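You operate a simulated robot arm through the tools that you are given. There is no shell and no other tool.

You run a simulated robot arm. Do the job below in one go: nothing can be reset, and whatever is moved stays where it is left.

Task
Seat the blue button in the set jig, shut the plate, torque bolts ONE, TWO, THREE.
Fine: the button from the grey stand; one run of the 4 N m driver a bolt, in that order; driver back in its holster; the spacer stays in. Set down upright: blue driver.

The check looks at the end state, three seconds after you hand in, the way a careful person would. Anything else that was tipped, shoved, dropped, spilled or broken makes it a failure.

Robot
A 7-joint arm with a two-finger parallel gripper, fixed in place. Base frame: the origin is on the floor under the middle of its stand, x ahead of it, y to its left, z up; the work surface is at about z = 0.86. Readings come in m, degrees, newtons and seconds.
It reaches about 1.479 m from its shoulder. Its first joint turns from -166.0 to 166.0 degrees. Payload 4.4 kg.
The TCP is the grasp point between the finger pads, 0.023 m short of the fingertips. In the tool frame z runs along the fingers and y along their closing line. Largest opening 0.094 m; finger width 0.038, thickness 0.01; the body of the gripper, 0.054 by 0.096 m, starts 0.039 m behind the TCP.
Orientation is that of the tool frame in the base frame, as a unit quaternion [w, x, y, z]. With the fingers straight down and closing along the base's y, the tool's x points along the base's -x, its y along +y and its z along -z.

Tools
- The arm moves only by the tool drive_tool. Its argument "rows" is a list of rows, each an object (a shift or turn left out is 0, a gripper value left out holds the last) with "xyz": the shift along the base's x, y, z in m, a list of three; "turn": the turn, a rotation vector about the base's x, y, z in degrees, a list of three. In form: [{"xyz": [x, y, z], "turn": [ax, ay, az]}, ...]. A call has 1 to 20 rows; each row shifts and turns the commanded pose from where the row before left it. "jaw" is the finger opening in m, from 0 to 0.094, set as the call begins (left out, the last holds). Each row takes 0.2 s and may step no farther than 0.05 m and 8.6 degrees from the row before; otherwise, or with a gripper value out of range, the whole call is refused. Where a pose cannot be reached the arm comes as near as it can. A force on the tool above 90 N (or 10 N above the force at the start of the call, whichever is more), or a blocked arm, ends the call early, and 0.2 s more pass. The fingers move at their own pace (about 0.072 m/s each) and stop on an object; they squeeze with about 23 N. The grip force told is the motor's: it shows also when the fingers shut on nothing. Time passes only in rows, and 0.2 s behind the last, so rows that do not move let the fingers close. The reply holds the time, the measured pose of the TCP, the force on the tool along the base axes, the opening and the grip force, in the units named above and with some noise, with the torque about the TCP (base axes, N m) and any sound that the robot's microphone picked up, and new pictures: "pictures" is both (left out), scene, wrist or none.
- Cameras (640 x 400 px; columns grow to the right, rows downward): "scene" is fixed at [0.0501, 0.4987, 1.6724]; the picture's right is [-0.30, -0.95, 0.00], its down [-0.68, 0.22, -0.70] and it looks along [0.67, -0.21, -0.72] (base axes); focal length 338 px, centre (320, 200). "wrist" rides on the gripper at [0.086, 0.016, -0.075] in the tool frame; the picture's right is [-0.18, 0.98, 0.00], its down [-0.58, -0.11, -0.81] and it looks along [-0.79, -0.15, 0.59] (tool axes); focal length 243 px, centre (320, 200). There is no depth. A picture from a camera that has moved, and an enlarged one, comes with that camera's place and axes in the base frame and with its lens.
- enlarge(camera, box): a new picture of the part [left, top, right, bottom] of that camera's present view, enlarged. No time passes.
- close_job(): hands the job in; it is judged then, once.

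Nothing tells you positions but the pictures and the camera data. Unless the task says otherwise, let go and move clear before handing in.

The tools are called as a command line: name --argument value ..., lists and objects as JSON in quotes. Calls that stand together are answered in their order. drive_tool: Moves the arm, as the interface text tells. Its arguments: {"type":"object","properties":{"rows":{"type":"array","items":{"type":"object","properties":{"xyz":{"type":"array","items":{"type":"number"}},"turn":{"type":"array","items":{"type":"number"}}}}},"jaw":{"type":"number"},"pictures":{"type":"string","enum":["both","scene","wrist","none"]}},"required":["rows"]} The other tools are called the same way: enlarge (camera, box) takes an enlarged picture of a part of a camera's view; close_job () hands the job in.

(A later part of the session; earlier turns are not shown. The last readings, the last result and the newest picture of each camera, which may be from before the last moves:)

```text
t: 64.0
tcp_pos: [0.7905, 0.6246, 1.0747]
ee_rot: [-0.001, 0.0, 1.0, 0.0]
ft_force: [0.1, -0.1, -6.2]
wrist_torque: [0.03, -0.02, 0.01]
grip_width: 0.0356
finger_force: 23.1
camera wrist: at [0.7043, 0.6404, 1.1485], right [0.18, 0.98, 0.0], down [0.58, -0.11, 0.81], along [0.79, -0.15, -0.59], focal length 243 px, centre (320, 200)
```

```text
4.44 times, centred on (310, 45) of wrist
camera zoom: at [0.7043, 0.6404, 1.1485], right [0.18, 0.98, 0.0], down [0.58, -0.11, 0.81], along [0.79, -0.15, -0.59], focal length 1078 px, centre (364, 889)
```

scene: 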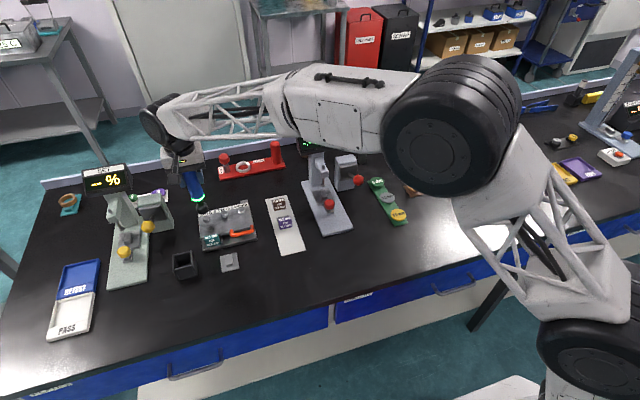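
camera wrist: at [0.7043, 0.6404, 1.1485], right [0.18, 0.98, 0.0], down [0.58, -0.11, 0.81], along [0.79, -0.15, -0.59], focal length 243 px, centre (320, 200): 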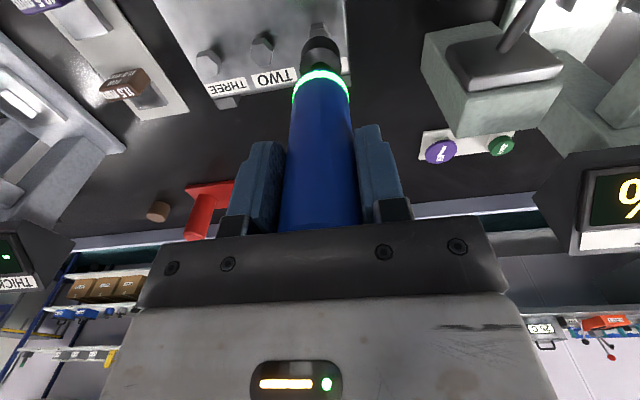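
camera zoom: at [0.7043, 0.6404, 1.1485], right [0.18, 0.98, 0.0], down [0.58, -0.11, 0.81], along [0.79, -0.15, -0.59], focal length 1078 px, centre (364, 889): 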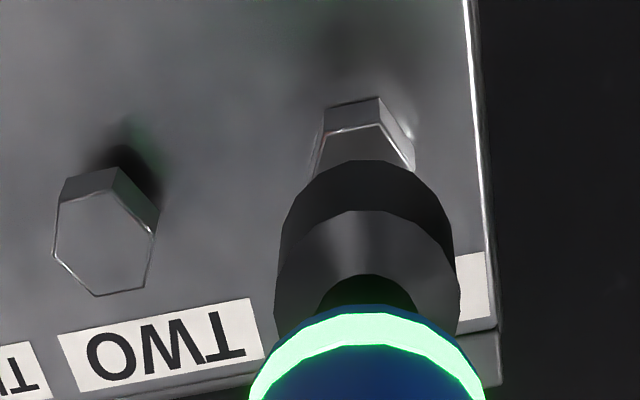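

Bolt ONE is now fully down on the plate while TWO and THREE still stand proud, so ONE is done with one run. Next I'll move over bolt TWO and check alignment.

drive_tool --rows '[{"xyz": [0.0006, -0.027, 0]}, {"xyz": [0, -0.0263, 0]}, {"xyz": [0, 0, -0.01]}, {"xyz": [0, 0, 0]}]' --pictures "both"

enlarge --camera "scene" --box '[195, 180, 255, 225]'

enlarge --camera "wrist" --box '[250, 0, 390, 90]'

```text
t: 65.0
tcp_pos: [0.7913, 0.5713, 1.0639]
ee_rot: [0.0, 0.0, 1.0, 0.0]
ft_force: [-1.2, 0.4, -7.0]
wrist_torque: [0.04, 0.0, 0.0]
grip_width: 0.0358
finger_force: 23.1
camera wrist: at [0.7055, 0.5871, 1.1385], right [0.18, 0.98, 0.0], down [0.58, -0.11, 0.81], along [0.79, -0.15, -0.59], focal length 243 px, centre (320, 200)
```

scene: 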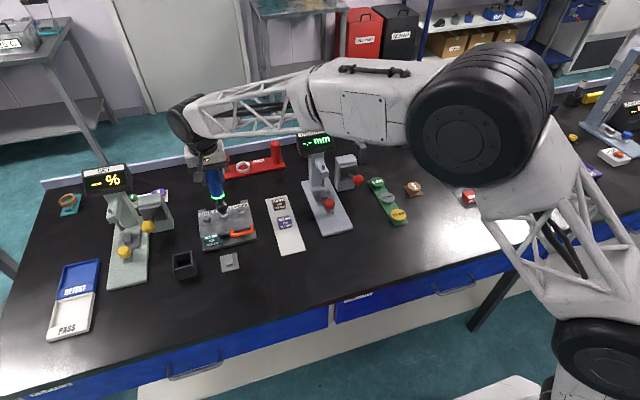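
wrist: 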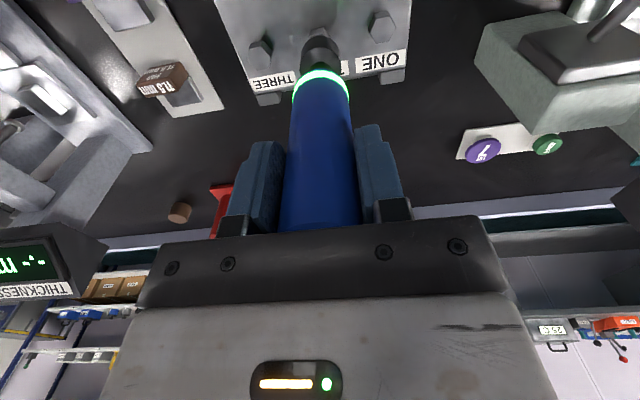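

```text
8.89 times, centred on (225, 202) of scene
camera zoom: at [0.0501, 0.4987, 1.6724], right [-0.3, -0.95, 0.0], down [-0.68, 0.22, -0.7], along [0.67, -0.21, -0.72], focal length 3001 px, centre (1164, 178)
```

zoom: 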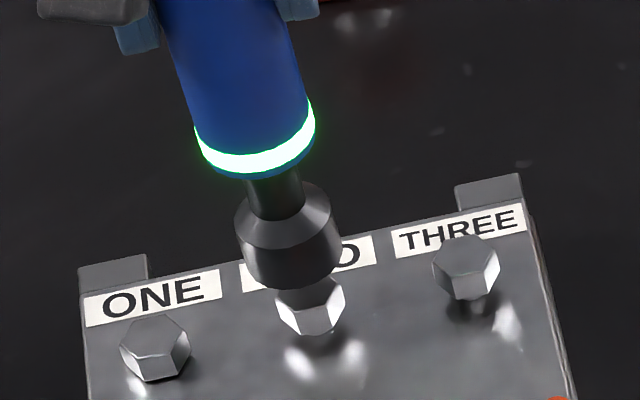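

```text
4.44 times, centred on (320, 45) of wrist
camera zoom: at [0.7055, 0.5871, 1.1385], right [0.18, 0.98, 0.0], down [0.58, -0.11, 0.81], along [0.79, -0.15, -0.59], focal length 1078 px, centre (320, 889)
```

zoom: 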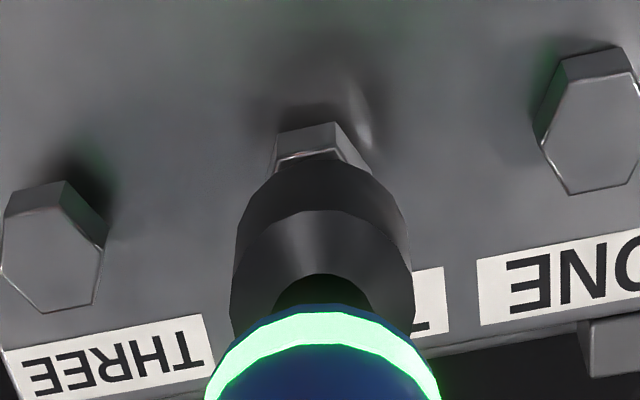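

Bolt TWO is within about 1 mm of the driver axis. I'll lower over it to just before contact.

drive_tool --rows '[{"xyz": [-0.0007, 0, -0.008]}, {"xyz": [0, 0, -0.008]}, {"xyz": [0, 0, -0.006]}, {"xyz": [0, 0, -0.005]}, {"xyz": [0, 0, 0]}]' --pictures "none"

drive_tool --rows '[{"xyz": [0, 0, -0.002]}, {"xyz": [0, 0, 0]}]' --pictures "none"

```text
t: 66.2
tcp_pos: [0.7896, 0.5714, 1.0366]
ee_rot: [0.0, 0.001, 1.0, 0.0]
ft_force: [2.0, 0.7, -0.5]
wrist_torque: [0.11, -0.19, -0.01]
grip_width: 0.0358
finger_force: 22.9
```

```text
t: 66.8
tcp_pos: [0.79, 0.5707, 1.0343]
ee_rot: [0.0, 0.0, 1.0, 0.0]
ft_force: [0.7, 0.4, -6.4]
wrist_torque: [0.11, 0.01, -0.01]
grip_width: 0.0357
finger_force: 22.9
```

drive_tool --rows '[{"xyz": [0, 0, -0.0015]}, {"xyz": [0, 0, 0]}]' --pictures "scene"

enlarge --camera "scene" --box '[195, 180, 255, 225]'

```text
t: 67.4
tcp_pos: [0.7889, 0.5706, 1.0344]
ee_rot: [0.0, 0.0, 1.0, 0.0]
ft_force: [-1.5, -1.3, 2.3]
wrist_torque: [-0.24, 0.39, 0.0]
grip_width: 0.0356
finger_force: 22.9
```

scene: 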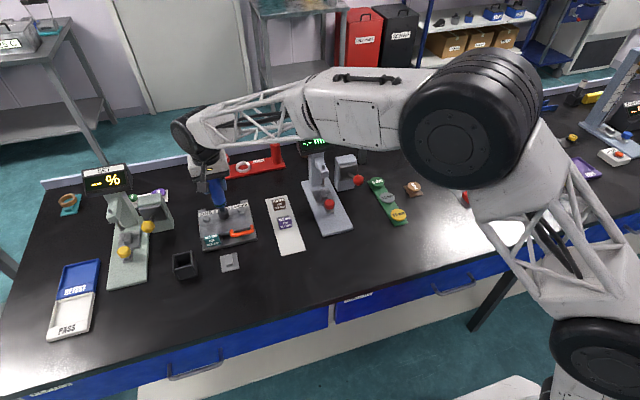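

```text
8.89 times, centred on (225, 202) of scene
camera zoom: at [0.0501, 0.4987, 1.6724], right [-0.3, -0.95, 0.0], down [-0.68, 0.22, -0.7], along [0.67, -0.21, -0.72], focal length 3001 px, centre (1164, 178)
```

zoom: 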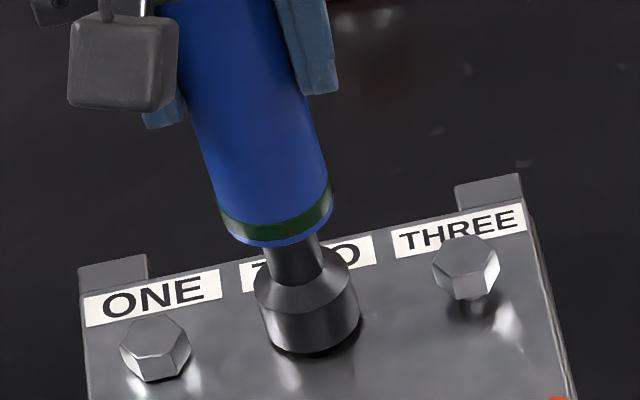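

The ring went dark on the new engagement. I'll press further, as I did on bolt ONE.

drive_tool --rows '[{"xyz": [0, 0, -0.0015]}, {"xyz": [0, 0, 0]}]' --pictures "scene"

enlarge --camera "scene" --box '[195, 180, 255, 225]'

```text
t: 68.0
tcp_pos: [0.7907, 0.5705, 1.0346]
ee_rot: [0.001, 0.0, 1.0, 0.001]
ft_force: [-1.9, -3.2, 17.3]
wrist_torque: [-0.44, 0.11, 0.0]
grip_width: 0.036
finger_force: 23.1
```

scene: 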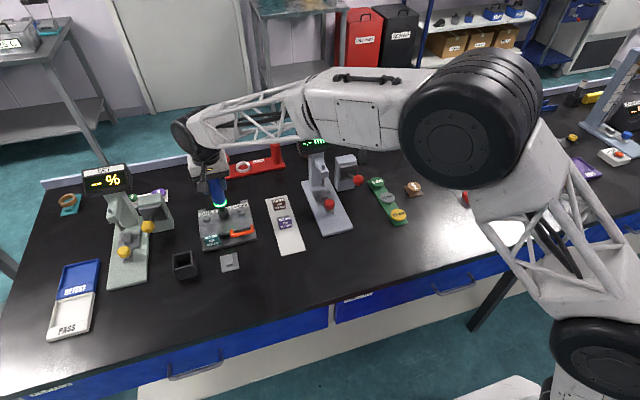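

```text
8.89 times, centred on (225, 202) of scene
camera zoom: at [0.0501, 0.4987, 1.6724], right [-0.3, -0.95, 0.0], down [-0.68, 0.22, -0.7], along [0.67, -0.21, -0.72], focal length 3001 px, centre (1164, 178)
```

zoom: 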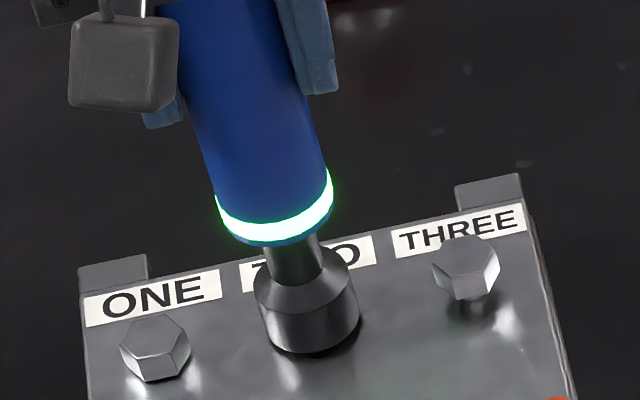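

The ring lit green again. I'll lift off and check bolt TWO.

drive_tool --rows '[{"xyz": [0, 0, 0.002]}, {"xyz": [0, 0, 0.01]}, {"xyz": [0, 0, 0.015]}, {"xyz": [0, 0, 0.013]}, {"xyz": [0, 0, 0]}]' --pictures "both"

enlarge --camera "scene" --box '[195, 180, 255, 225]'

enlarge --camera "wrist" --box '[220, 0, 360, 90]'

```text
t: 69.2
tcp_pos: [0.7898, 0.5706, 1.0723]
ee_rot: [0.0, 0.0, 1.0, 0.0]
ft_force: [-0.3, 0.8, -7.2]
wrist_torque: [0.0, -0.02, 0.01]
grip_width: 0.0357
finger_force: 23.0
camera wrist: at [0.7043, 0.5872, 1.1464], right [0.18, 0.98, 0.0], down [0.58, -0.11, 0.81], along [0.79, -0.15, -0.59], focal length 243 px, centre (320, 200)
```

scene: 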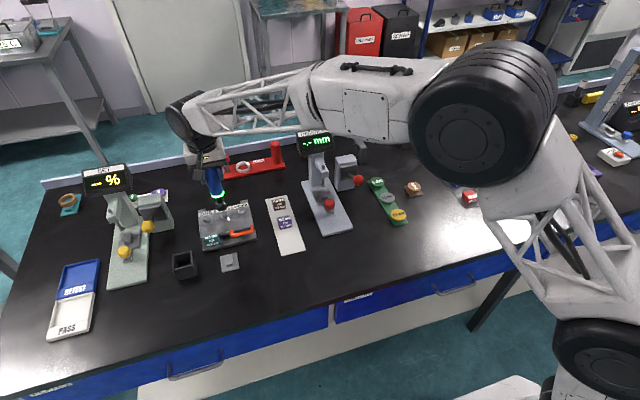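
wrist: 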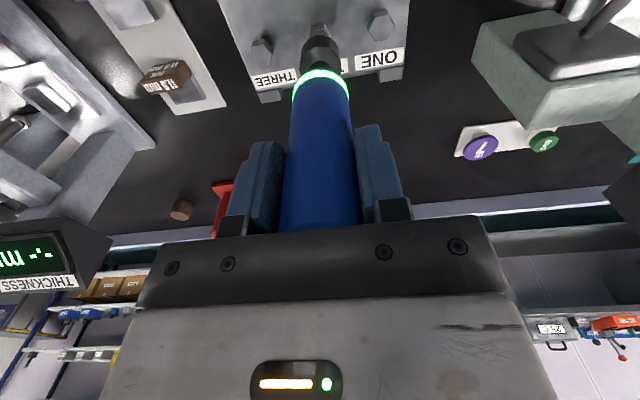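

```text
8.89 times, centred on (225, 202) of scene
camera zoom: at [0.0501, 0.4987, 1.6724], right [-0.3, -0.95, 0.0], down [-0.68, 0.22, -0.7], along [0.67, -0.21, -0.72], focal length 3001 px, centre (1164, 178)
```

zoom: 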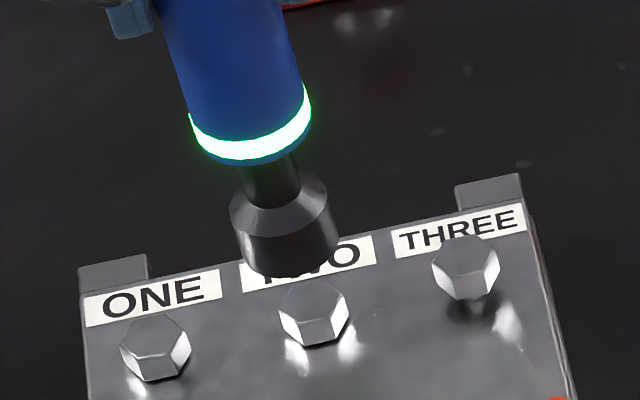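

```text
4.44 times, centred on (290, 45) of wrist
camera zoom: at [0.7043, 0.5872, 1.1464], right [0.18, 0.98, 0.0], down [0.58, -0.11, 0.81], along [0.79, -0.15, -0.59], focal length 1078 px, centre (453, 889)
```

zoom: 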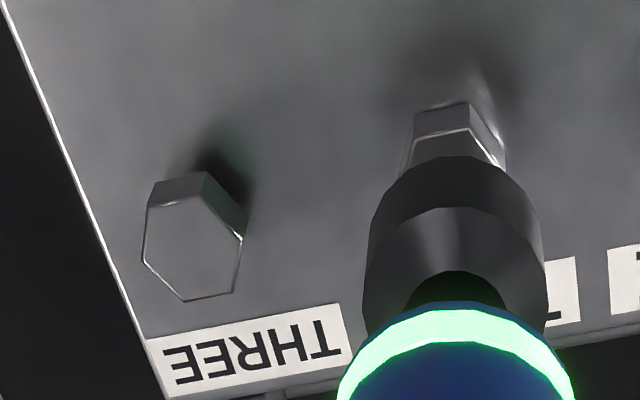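

Bolt TWO is down as well. I'll move on to bolt THREE.

drive_tool --rows '[{"xyz": [0.0008, -0.027, 0]}, {"xyz": [0, -0.0261, 0]}, {"xyz": [0, 0, -0.008]}, {"xyz": [0, 0, 0]}]' --pictures "both"

enlarge --camera "scene" --box '[200, 175, 260, 220]'

enlarge --camera "wrist" --box '[250, 0, 390, 90]'

```text
t: 70.2
tcp_pos: [0.7902, 0.5176, 1.065]
ee_rot: [-0.001, 0.0, 1.0, 0.0]
ft_force: [-0.2, -0.9, -7.0]
wrist_torque: [0.0, -0.05, 0.0]
grip_width: 0.0358
finger_force: 23.4
camera wrist: at [0.7049, 0.5339, 1.1385], right [0.18, 0.98, 0.0], down [0.58, -0.11, 0.81], along [0.79, -0.15, -0.59], focal length 243 px, centre (320, 200)
```

scene: 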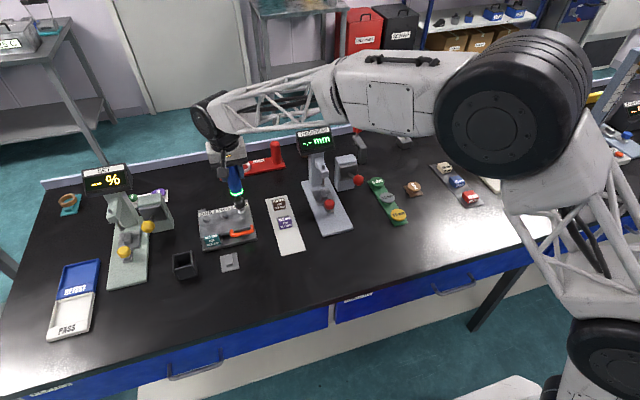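
wrist: 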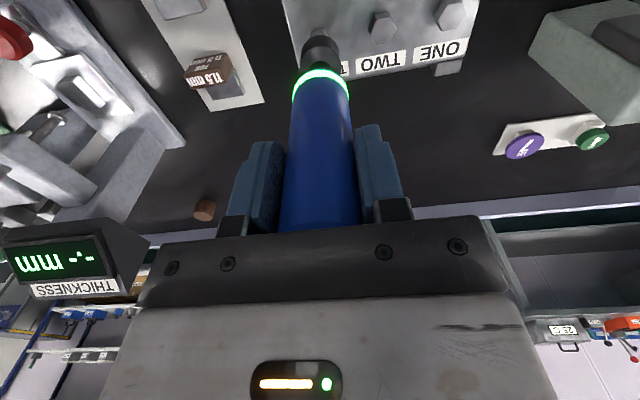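

```text
8.89 times, centred on (230, 198) of scene
camera zoom: at [0.0501, 0.4987, 1.6724], right [-0.3, -0.95, 0.0], down [-0.68, 0.22, -0.7], along [0.67, -0.21, -0.72], focal length 3001 px, centre (1120, 222)
```

zoom: 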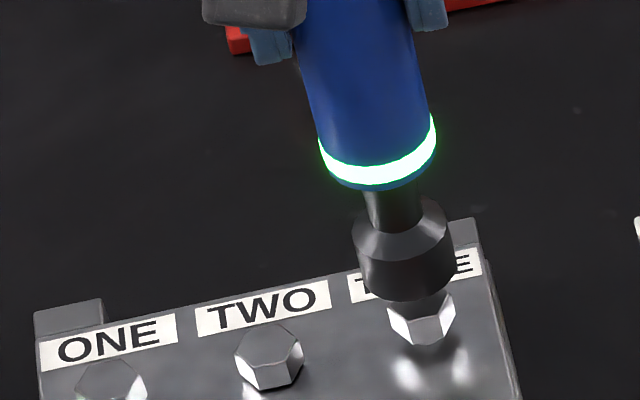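

```text
4.44 times, centred on (320, 45) of wrist
camera zoom: at [0.7049, 0.5339, 1.1385], right [0.18, 0.98, 0.0], down [0.58, -0.11, 0.81], along [0.79, -0.15, -0.59], focal length 1078 px, centre (320, 889)
```

zoom: 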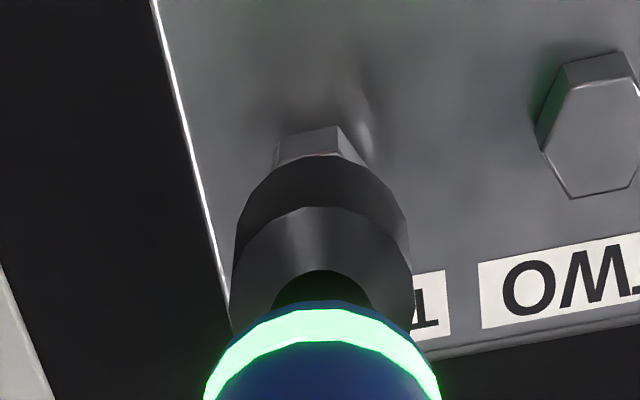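

Alignment over THREE matches what worked on TWO. I'll use the same descent.

drive_tool --rows '[{"xyz": [-0.0004, 0, -0.008]}, {"xyz": [0, 0, -0.008]}, {"xyz": [0, 0, -0.006]}, {"xyz": [0, 0, -0.005]}, {"xyz": [0, 0, 0]}]' --pictures "none"

drive_tool --rows '[{"xyz": [0, 0, -0.002]}, {"xyz": [0, 0, 0]}]' --pictures "scene"

enlarge --camera "scene" --box '[200, 175, 260, 220]'

```text
t: 71.4
tcp_pos: [0.79, 0.5184, 1.0382]
ee_rot: [0.0, 0.0, 1.0, 0.0]
ft_force: [1.3, 0.6, -1.8]
wrist_torque: [0.12, -0.24, 0.03]
grip_width: 0.0358
finger_force: 23.0
```

```text
t: 72.0
tcp_pos: [0.7907, 0.5189, 1.0334]
ee_rot: [0.0, 0.0, 1.0, 0.001]
ft_force: [0.2, -0.3, -5.9]
wrist_torque: [0.01, -0.08, -0.01]
grip_width: 0.0358
finger_force: 22.8
```

scene: 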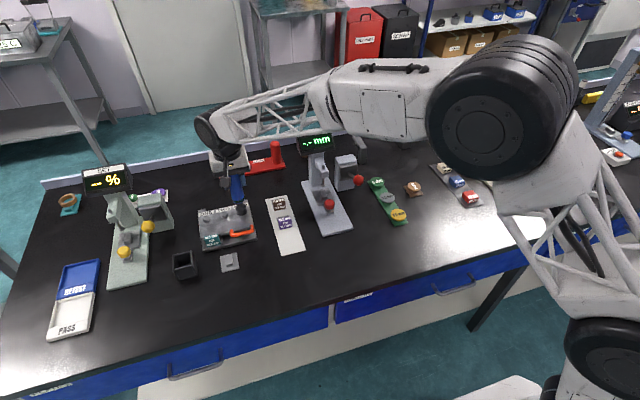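

```text
8.89 times, centred on (230, 198) of scene
camera zoom: at [0.0501, 0.4987, 1.6724], right [-0.3, -0.95, 0.0], down [-0.68, 0.22, -0.7], along [0.67, -0.21, -0.72], focal length 3001 px, centre (1120, 222)
```

zoom: 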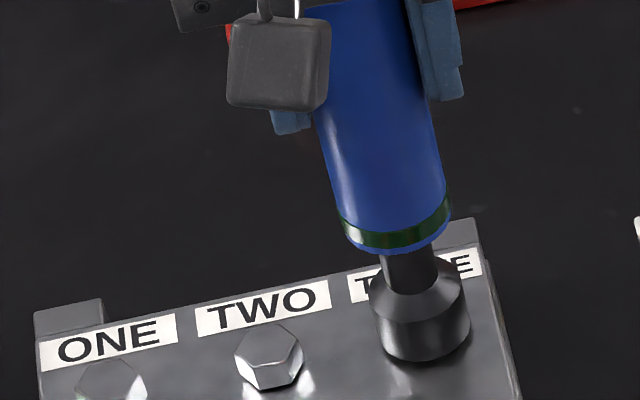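

drive_tool --rows '[{"xyz": [0, 0, -0.0015]}, {"xyz": [0, 0, 0]}]' --pictures "scene"

enlarge --camera "scene" --box '[200, 175, 260, 220]'

```text
t: 72.6
tcp_pos: [0.7894, 0.5173, 1.034]
ee_rot: [0.0, 0.0, 1.0, 0.0]
ft_force: [-2.5, -2.0, 1.4]
wrist_torque: [-0.26, 0.2, -0.01]
grip_width: 0.0359
finger_force: 22.9
```

scene: 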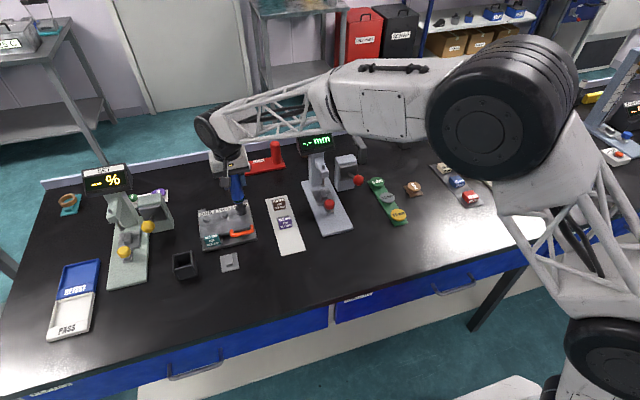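

```text
8.89 times, centred on (230, 198) of scene
camera zoom: at [0.0501, 0.4987, 1.6724], right [-0.3, -0.95, 0.0], down [-0.68, 0.22, -0.7], along [0.67, -0.21, -0.72], focal length 3001 px, centre (1120, 222)
```

zoom: 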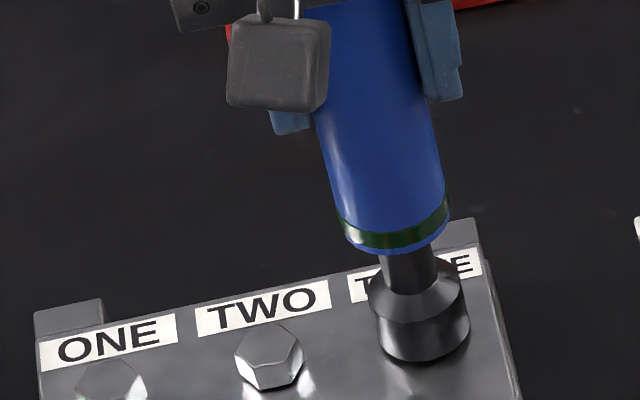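

drive_tool --rows '[{"xyz": [0, 0, -0.0015]}, {"xyz": [0, 0, 0]}]' --pictures "scene"

enlarge --camera "scene" --box '[200, 175, 260, 220]'

```text
t: 73.2
tcp_pos: [0.7909, 0.518, 1.0337]
ee_rot: [0.001, 0.0, 1.0, 0.001]
ft_force: [-1.7, -3.6, 17.0]
wrist_torque: [-0.44, 0.12, -0.02]
grip_width: 0.0358
finger_force: 23.0
```

scene: 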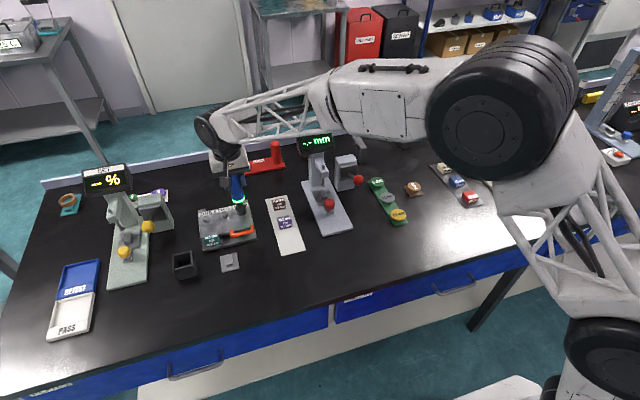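

```text
8.89 times, centred on (230, 198) of scene
camera zoom: at [0.0501, 0.4987, 1.6724], right [-0.3, -0.95, 0.0], down [-0.68, 0.22, -0.7], along [0.67, -0.21, -0.72], focal length 3001 px, centre (1120, 222)
```

zoom: 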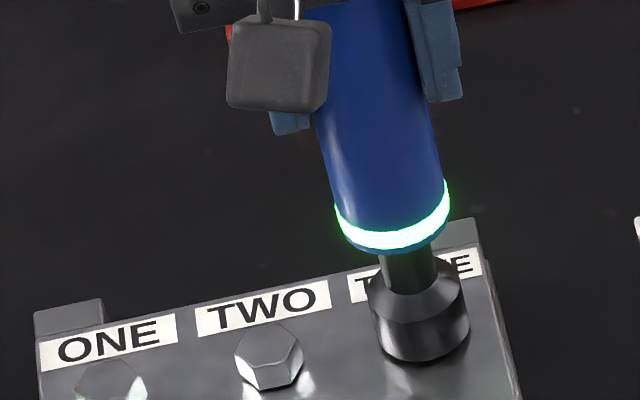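

drive_tool --rows '[{"xyz": [0, 0, 0.002]}, {"xyz": [0, 0, 0.01]}, {"xyz": [0, 0, 0.02]}, {"xyz": [0, 0, 0.02]}, {"xyz": [0, 0, 0.02]}, {"xyz": [0, 0, 0]}]' --pictures "both"

enlarge --camera "scene" --box '[190, 175, 260, 250]'

enlarge --camera "wrist" --box '[220, 0, 420, 180]'

```text
t: 74.6
tcp_pos: [0.7907, 0.518, 1.1045]
ee_rot: [0.001, 0.0, 1.0, 0.0]
ft_force: [0.5, 0.8, -7.3]
wrist_torque: [0.0, 0.02, 0.02]
grip_width: 0.0358
finger_force: 22.9
camera wrist: at [0.705, 0.5344, 1.1783], right [0.18, 0.98, 0.0], down [0.58, -0.11, 0.81], along [0.79, -0.15, -0.59], focal length 243 px, centre (320, 200)
```

scene: 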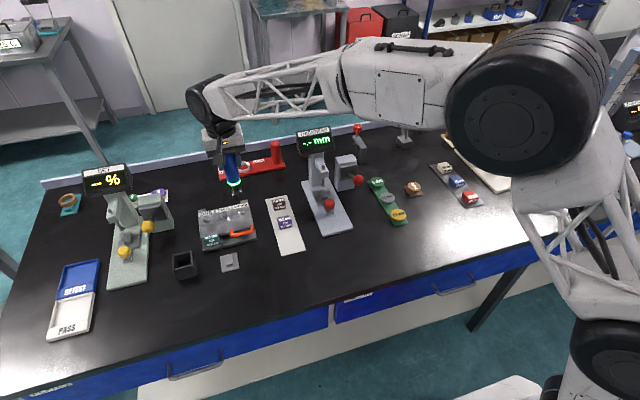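
wrist: 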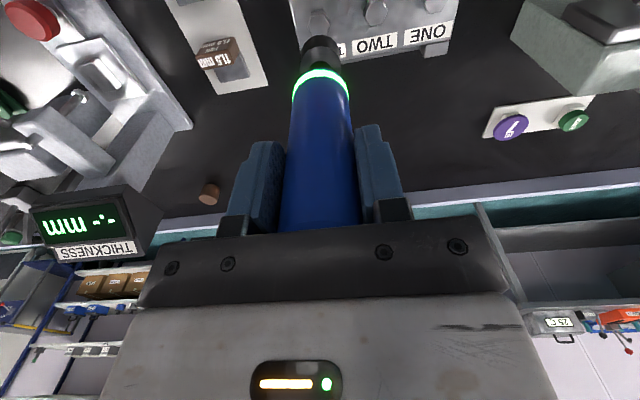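

```text
5.33 times, centred on (225, 212) of scene
camera zoom: at [0.0501, 0.4987, 1.6724], right [-0.3, -0.95, 0.0], down [-0.68, 0.22, -0.7], along [0.67, -0.21, -0.72], focal length 1800 px, centre (827, 133)
```

zoom: 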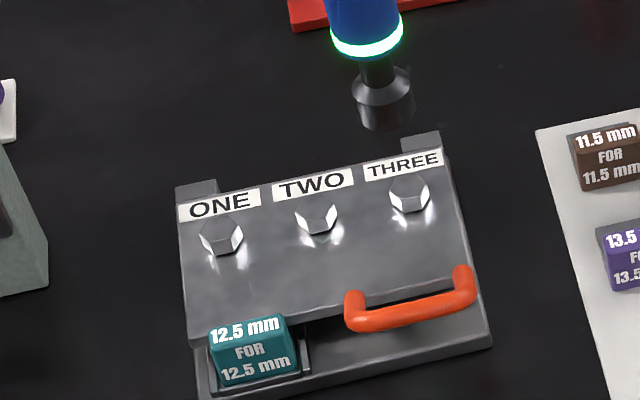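

```text
2.22 times, centred on (320, 90) of wrist
camera zoom: at [0.705, 0.5344, 1.1783], right [0.18, 0.98, 0.0], down [0.58, -0.11, 0.81], along [0.79, -0.15, -0.59], focal length 539 px, centre (320, 444)
```

zoom: 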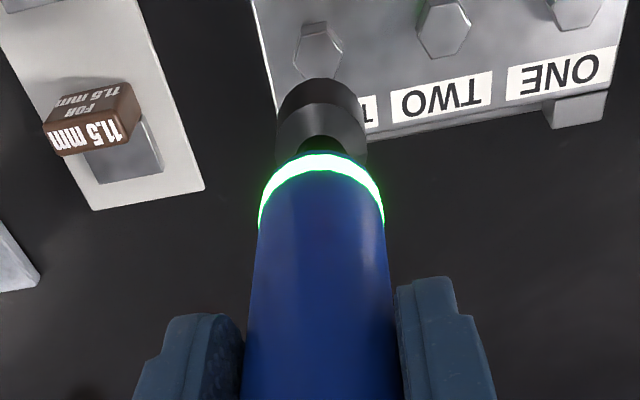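

All three bolts now appear seated. I'll check them closely before returning the driver.

enlarge --camera "scene" --box '[200, 195, 250, 225]'

enlarge --camera "wrist" --box '[290, 0, 470, 60]'

enlarge --camera "scene" --box '[190, 210, 265, 260]'

```text
12.80 times, centred on (225, 210) of scene
camera zoom: at [0.0501, 0.4987, 1.6724], right [-0.3, -0.95, 0.0], down [-0.68, 0.22, -0.7], along [0.67, -0.21, -0.72], focal length 4321 px, centre (1536, 72)
```

zoom: 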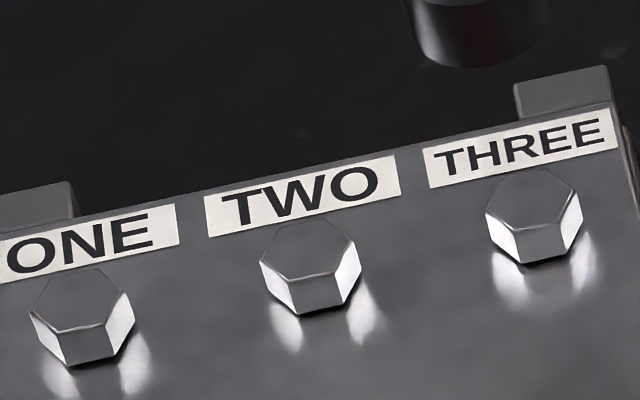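

```text
3.56 times, centred on (380, 30) of wrist
camera zoom: at [0.705, 0.5344, 1.1783], right [0.18, 0.98, 0.0], down [0.58, -0.11, 0.81], along [0.79, -0.15, -0.59], focal length 863 px, centre (107, 804)
```

zoom: 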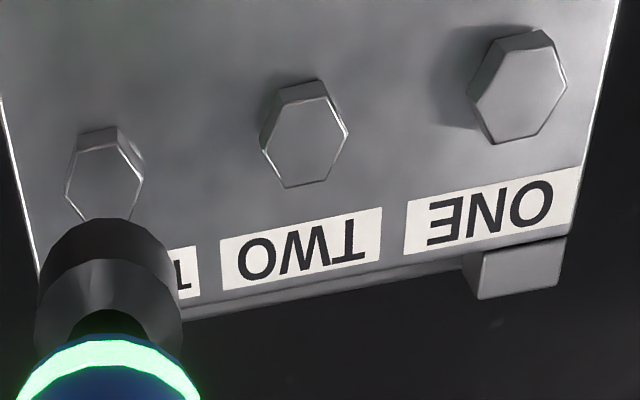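

```text
8.00 times, centred on (228, 235) of scene
camera zoom: at [0.0501, 0.4987, 1.6724], right [-0.3, -0.95, 0.0], down [-0.68, 0.22, -0.7], along [0.67, -0.21, -0.72], focal length 2701 px, centre (1060, -80)
```

zoom: 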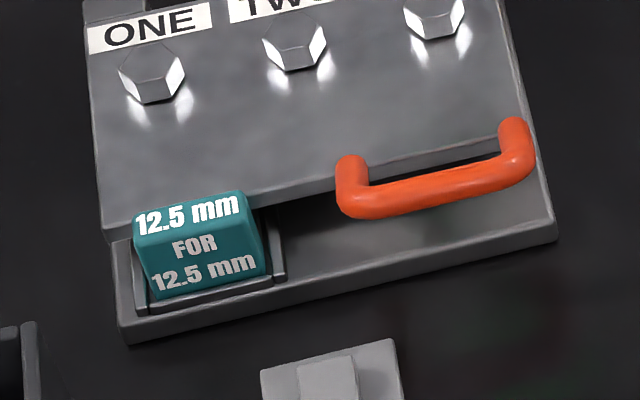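

All three bolts sit flush on the plate and the spacer is in place. I'll carry the driver back above its holster.

drive_tool --rows '[{"xyz": [-0.01, 0.015, 0.006]}, {"xyz": [-0.0255, 0.033, 0]}, {"xyz": [-0.0255, 0.033, 0]}, {"xyz": [-0.0255, 0.033, 0]}, {"xyz": [-0.0255, 0.033, 0]}, {"xyz": [-0.0248, 0.0308, 0]}, {"xyz": [0, 0, 0]}]' --pictures "both"

enlarge --camera "scene" --box '[130, 190, 220, 290]'

enlarge --camera "wrist" --box '[220, 0, 420, 140]'

```text
t: 76.2
tcp_pos: [0.6539, 0.6954, 1.109]
ee_rot: [0.0, 0.0, 1.0, 0.0]
ft_force: [-0.1, -0.1, -6.6]
wrist_torque: [-0.03, 0.04, -0.01]
grip_width: 0.0356
finger_force: 22.9
camera wrist: at [0.5684, 0.7122, 1.1843], right [0.18, 0.98, 0.0], down [0.58, -0.11, 0.81], along [0.79, -0.15, -0.59], focal length 243 px, centre (320, 200)
```

scene: 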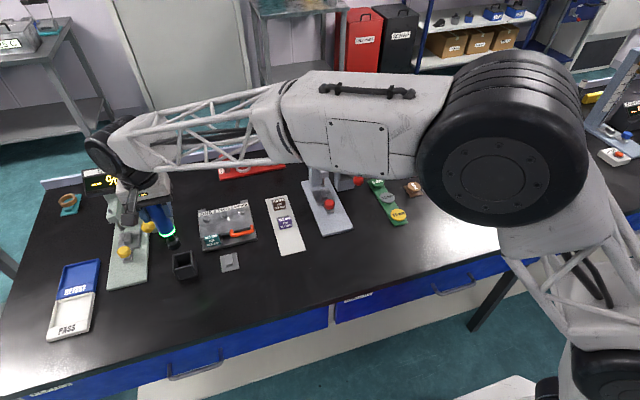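
wrist: 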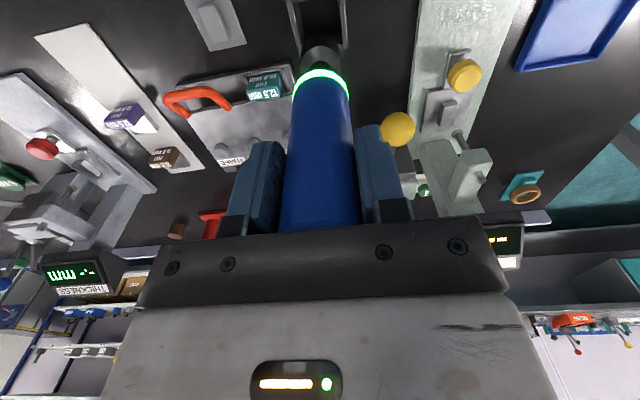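

```text
4.00 times, centred on (175, 240) of scene
camera zoom: at [0.0501, 0.4987, 1.6724], right [-0.3, -0.95, 0.0], down [-0.68, 0.22, -0.7], along [0.67, -0.21, -0.72], focal length 1350 px, centre (900, 40)
```

zoom: 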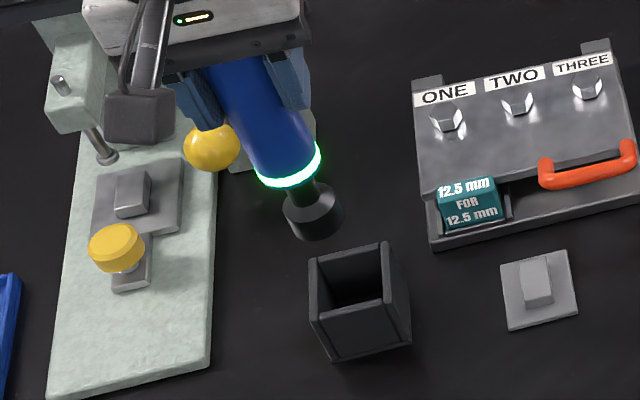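

```text
2.86 times, centred on (320, 70) of wrist
camera zoom: at [0.5684, 0.7122, 1.1843], right [0.18, 0.98, 0.0], down [0.58, -0.11, 0.81], along [0.79, -0.15, -0.59], focal length 693 px, centre (320, 571)
```

zoom: 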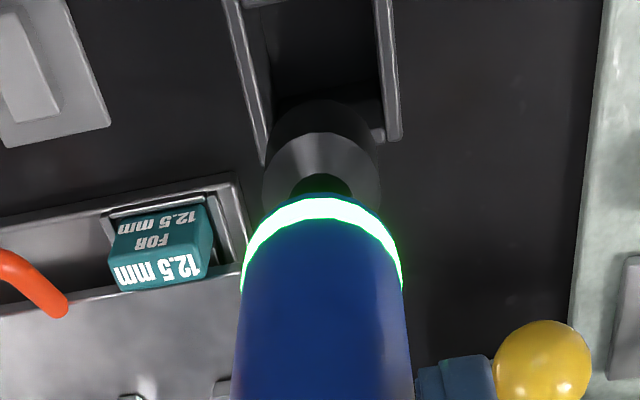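

The position matches where I lifted it. I'll lower into the holster in stages and watch the force.

drive_tool --rows '[{"xyz": [0, 0, -0.025]}, {"xyz": [0, 0, -0.02]}, {"xyz": [0, 0, -0.015]}, {"xyz": [0, 0, 0]}]' --pictures "both"

enlarge --camera "scene" --box '[130, 190, 220, 290]'

```text
t: 77.2
tcp_pos: [0.6551, 0.6953, 1.0494]
ee_rot: [-0.001, 0.0, 1.0, 0.0]
ft_force: [-0.6, 0.1, -7.3]
wrist_torque: [-0.01, -0.01, 0.02]
grip_width: 0.0357
finger_force: 23.4
camera wrist: at [0.5686, 0.7118, 1.1238], right [0.18, 0.98, 0.0], down [0.58, -0.11, 0.81], along [0.79, -0.15, -0.59], focal length 243 px, centre (320, 200)
```

scene: 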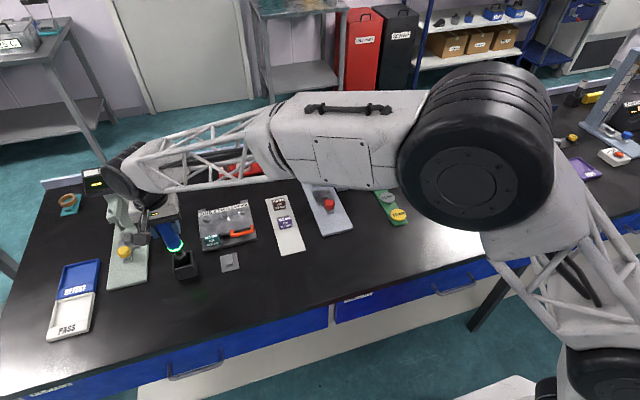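
wrist: 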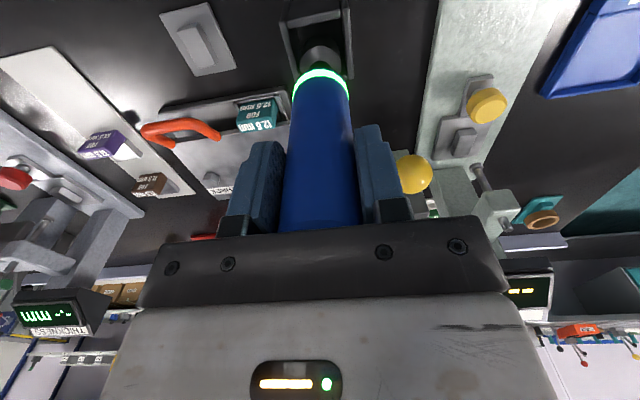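

```text
4.00 times, centred on (175, 240) of scene
camera zoom: at [0.0501, 0.4987, 1.6724], right [-0.3, -0.95, 0.0], down [-0.68, 0.22, -0.7], along [0.67, -0.21, -0.72], focal length 1350 px, centre (900, 40)
```

zoom: 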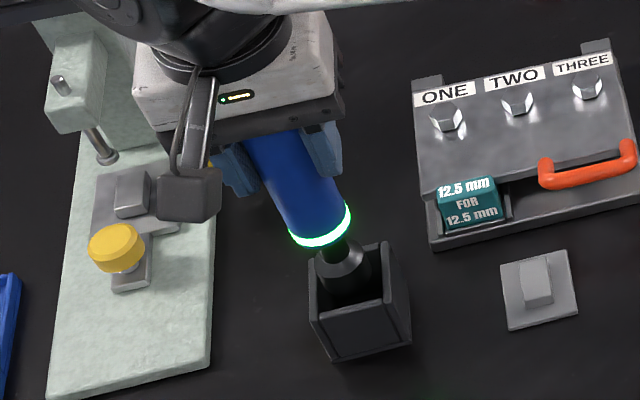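

The socket is entering the holster cleanly. I'll continue down to near the original depth.

drive_tool --rows '[{"xyz": [0, 0, -0.02]}, {"xyz": [0, 0, -0.015]}, {"xyz": [0, 0, -0.01]}, {"xyz": [0, 0, 0]}]' --pictures "none"

drive_tool --rows '[{"xyz": [0, 0, -0.003]}, {"xyz": [0, 0, 0]}]' --pictures "none"

drive_tool --rows '[{"xyz": [0, 0, -0.0015]}, {"xyz": [0, 0, 0]}]' --pictures "none"

```text
t: 78.2
tcp_pos: [0.6542, 0.6966, 1.0061]
ee_rot: [-0.001, 0.0, 1.0, 0.0]
ft_force: [0.7, -0.5, -7.8]
wrist_torque: [-0.04, 0.01, 0.0]
grip_width: 0.0358
finger_force: 23.0
```

```text
t: 78.8
tcp_pos: [0.6545, 0.6956, 1.002]
ee_rot: [0.001, 0.0, 1.0, 0.0]
ft_force: [-0.3, 0.1, -6.6]
wrist_torque: [-0.07, 0.01, -0.01]
grip_width: 0.0357
finger_force: 23.0
```

```text
t: 79.4
tcp_pos: [0.6535, 0.6954, 0.9989]
ee_rot: [0.0, 0.0, 1.0, 0.0]
ft_force: [0.4, -0.2, -7.1]
wrist_torque: [0.04, -0.02, 0.06]
grip_width: 0.0359
finger_force: 22.9
```

drive_tool --rows '[{"xyz": [0, 0, -0.0015]}, {"xyz": [0, 0, 0]}]' --pictures "none"

drive_tool --rows '[{"xyz": [0, 0, -0.0015]}, {"xyz": [0, 0, 0]}]' --pictures "both"

enlarge --camera "scene" --box '[130, 190, 220, 290]'

```text
t: 80.0
tcp_pos: [0.6539, 0.6963, 0.9996]
ee_rot: [0.0, -0.001, 1.0, 0.0]
ft_force: [-0.2, -0.9, -1.4]
wrist_torque: [-0.24, 0.03, 0.0]
grip_width: 0.0356
finger_force: 23.5
```

```text
t: 80.6
tcp_pos: [0.6547, 0.6964, 0.9995]
ee_rot: [0.001, 0.0, 1.0, 0.001]
ft_force: [-4.6, -4.6, 15.8]
wrist_torque: [-0.55, 0.22, -0.04]
grip_width: 0.0357
finger_force: 23.1
camera wrist: at [0.568, 0.7122, 1.0735], right [0.18, 0.98, 0.0], down [0.58, -0.11, 0.81], along [0.79, -0.15, -0.59], focal length 243 px, centre (320, 200)
```

scene: 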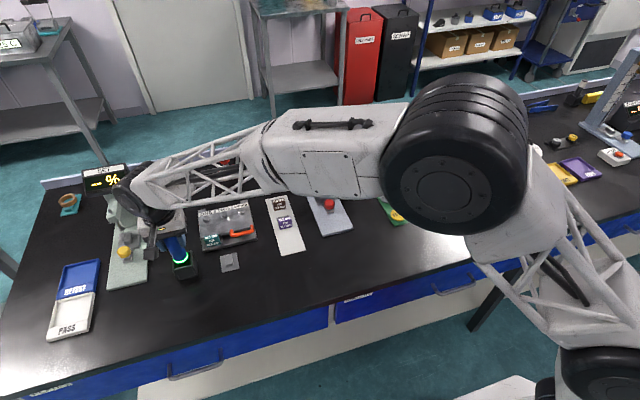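
wrist: 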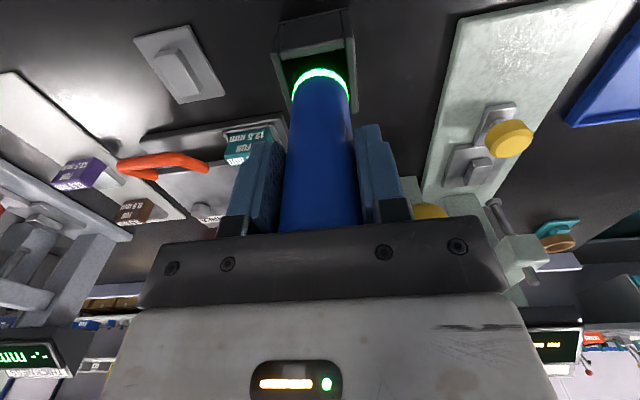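

```text
4.00 times, centred on (175, 240) of scene
camera zoom: at [0.0501, 0.4987, 1.6724], right [-0.3, -0.95, 0.0], down [-0.68, 0.22, -0.7], along [0.67, -0.21, -0.72], focal length 1350 px, centre (900, 40)
```

zoom: 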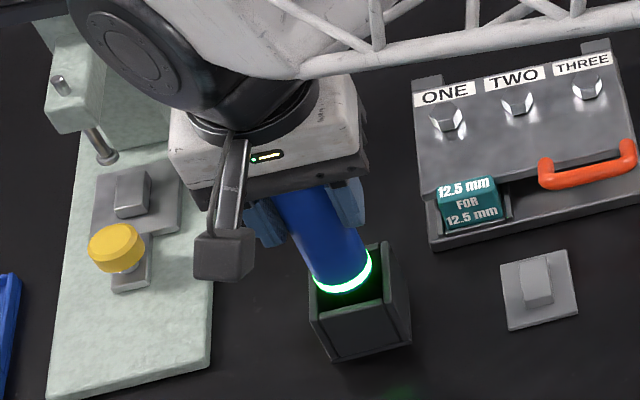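

The driver is on the holster floor. I'll unload the press and open the jaws.

drive_tool --rows '[{"xyz": [0, 0, 0.002]}, {"xyz": [0, 0, 0]}]' --pictures "none"

drive_tool --rows '[{"xyz": [0, 0, 0]}, {"xyz": [0, 0, 0]}, {"xyz": [0, 0, 0]}, {"xyz": [0, 0, 0]}]' --jaw 0.094 --pictures "both"

enlarge --camera "scene" --box '[130, 190, 220, 290]'

enlarge --camera "wrist" --box '[200, 40, 440, 230]'

```text
t: 81.2
tcp_pos: [0.6545, 0.6962, 0.9999]
ee_rot: [-0.001, -0.001, 1.0, -0.001]
ft_force: [1.9, 2.2, 4.6]
wrist_torque: [0.48, -0.54, 0.05]
grip_width: 0.0359
finger_force: 22.9
```

```text
t: 82.2
tcp_pos: [0.653, 0.6948, 0.9998]
ee_rot: [0.0, 0.0, 1.0, 0.0]
ft_force: [0.0, -0.4, 0.3]
wrist_torque: [0.01, 0.02, 0.01]
grip_width: 0.094
finger_force: 0.1
camera wrist: at [0.5681, 0.712, 1.0738], right [0.18, 0.98, 0.0], down [0.58, -0.11, 0.81], along [0.79, -0.15, -0.59], focal length 243 px, centre (320, 200)
```

scene: 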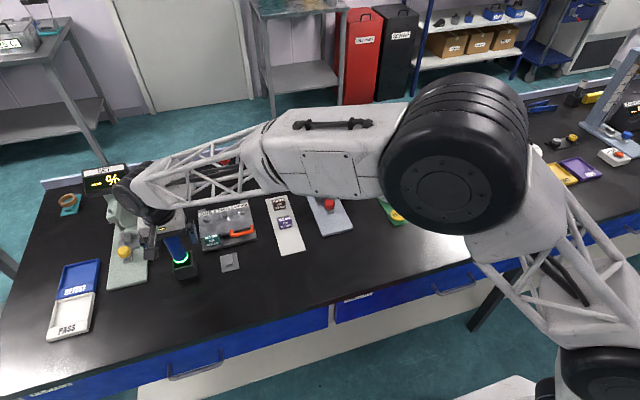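
wrist: 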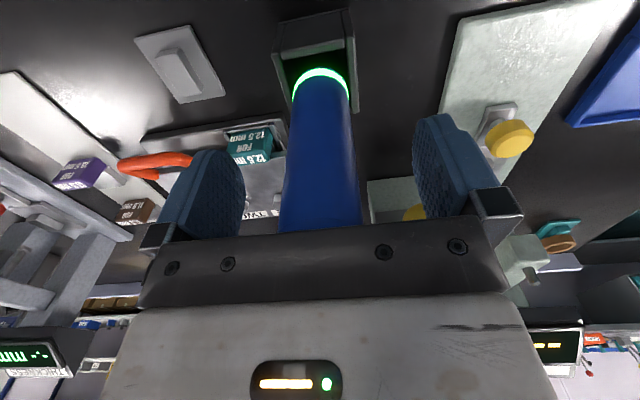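

```text
4.00 times, centred on (175, 240) of scene
camera zoom: at [0.0501, 0.4987, 1.6724], right [-0.3, -0.95, 0.0], down [-0.68, 0.22, -0.7], along [0.67, -0.21, -0.72], focal length 1350 px, centre (900, 40)
```

zoom: 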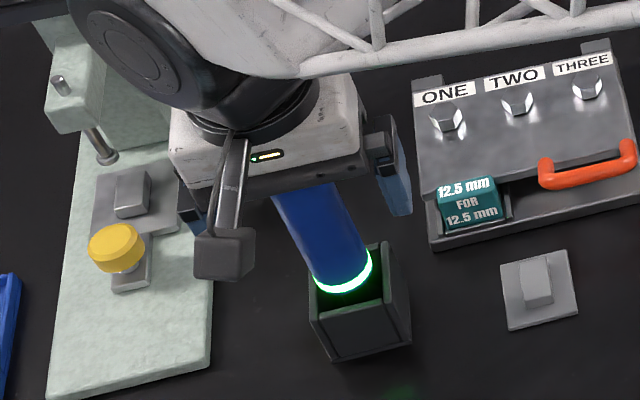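

```text
2.11 times, centred on (320, 135) of wrist
camera zoom: at [0.5681, 0.712, 1.0738], right [0.18, 0.98, 0.0], down [0.58, -0.11, 0.81], along [0.79, -0.15, -0.59], focal length 511 px, centre (320, 337)
```

zoom: 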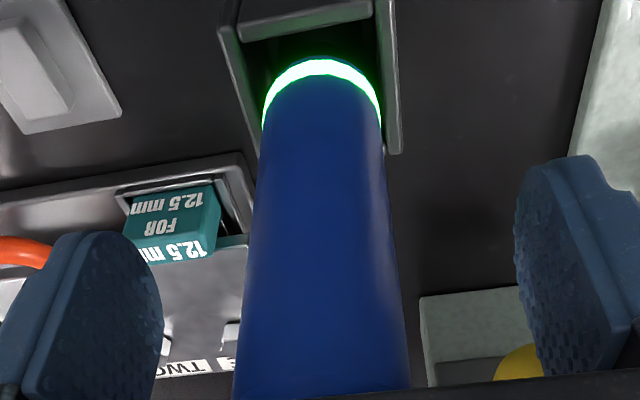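

The driver stands free in its holster. I'll rise straight up and move clear, then check the whole scene.

drive_tool --rows '[{"xyz": [0, 0, 0.015]}, {"xyz": [0, 0, 0.03]}, {"xyz": [0, 0, 0.04]}, {"xyz": [0, 0, 0.04]}, {"xyz": [-0.02, 0, 0.04]}, {"xyz": [-0.04, -0.02, 0.02]}, {"xyz": [-0.04, -0.03, 0.0]}, {"xyz": [-0.03, -0.03, 0.0]}, {"xyz": [0, 0, 0]}]' --pictures "both"

enlarge --camera "scene" --box '[130, 180, 270, 290]'

enlarge --camera "wrist" --box '[230, 60, 430, 200]'

```text
t: 84.2
tcp_pos: [0.5221, 0.616, 1.1851]
ee_rot: [-0.001, 0.0, 1.0, -0.001]
ft_force: [-0.3, 0.4, 0.5]
wrist_torque: [0.03, 0.0, 0.0]
grip_width: 0.0941
finger_force: 0.0
camera wrist: at [0.437, 0.6317, 1.2591], right [0.18, 0.98, 0.0], down [0.58, -0.11, 0.81], along [0.79, -0.15, -0.59], focal length 243 px, centre (320, 200)
```

scene: 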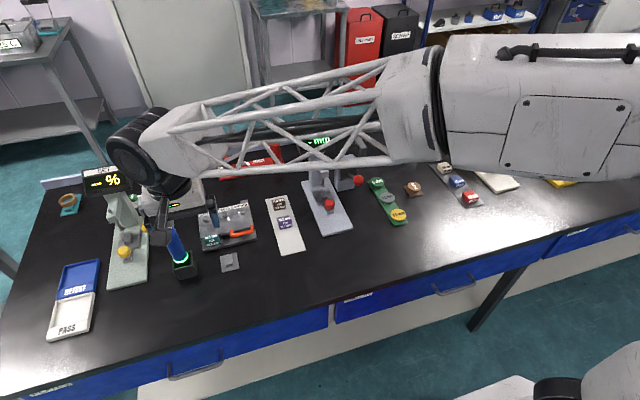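
wrist: 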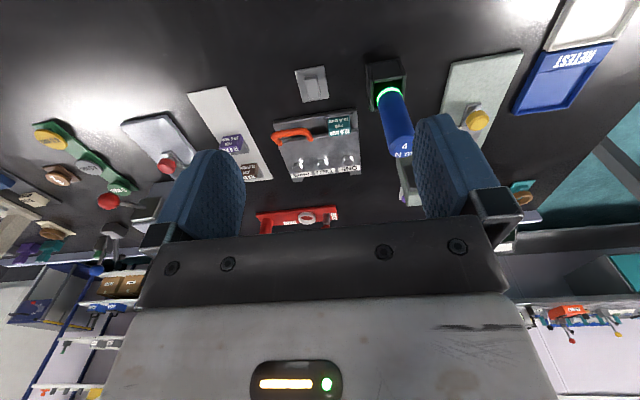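

```text
3.64 times, centred on (200, 235) of scene
camera zoom: at [0.0501, 0.4987, 1.6724], right [-0.3, -0.95, 0.0], down [-0.68, 0.22, -0.7], along [0.67, -0.21, -0.72], focal length 1228 px, centre (756, 73)
```

zoom: 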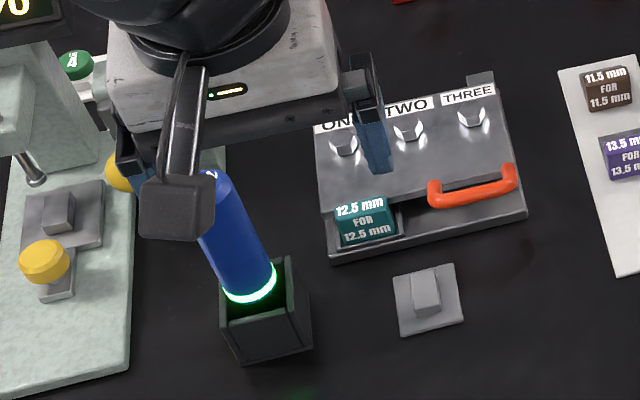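

```text
2.86 times, centred on (330, 130) of wrist
camera zoom: at [0.437, 0.6317, 1.2591], right [0.18, 0.98, 0.0], down [0.58, -0.11, 0.81], along [0.79, -0.15, -0.59], focal length 693 px, centre (291, 400)
```

zoom: 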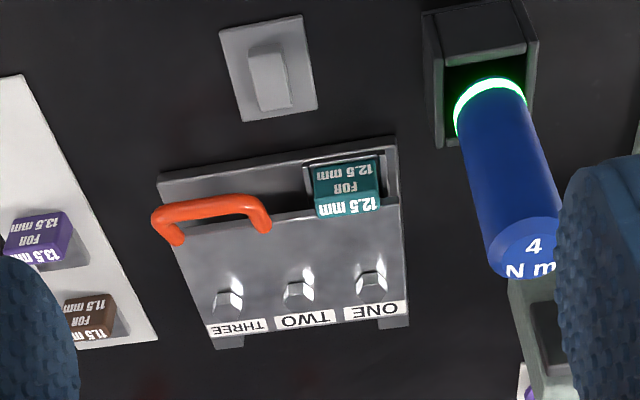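

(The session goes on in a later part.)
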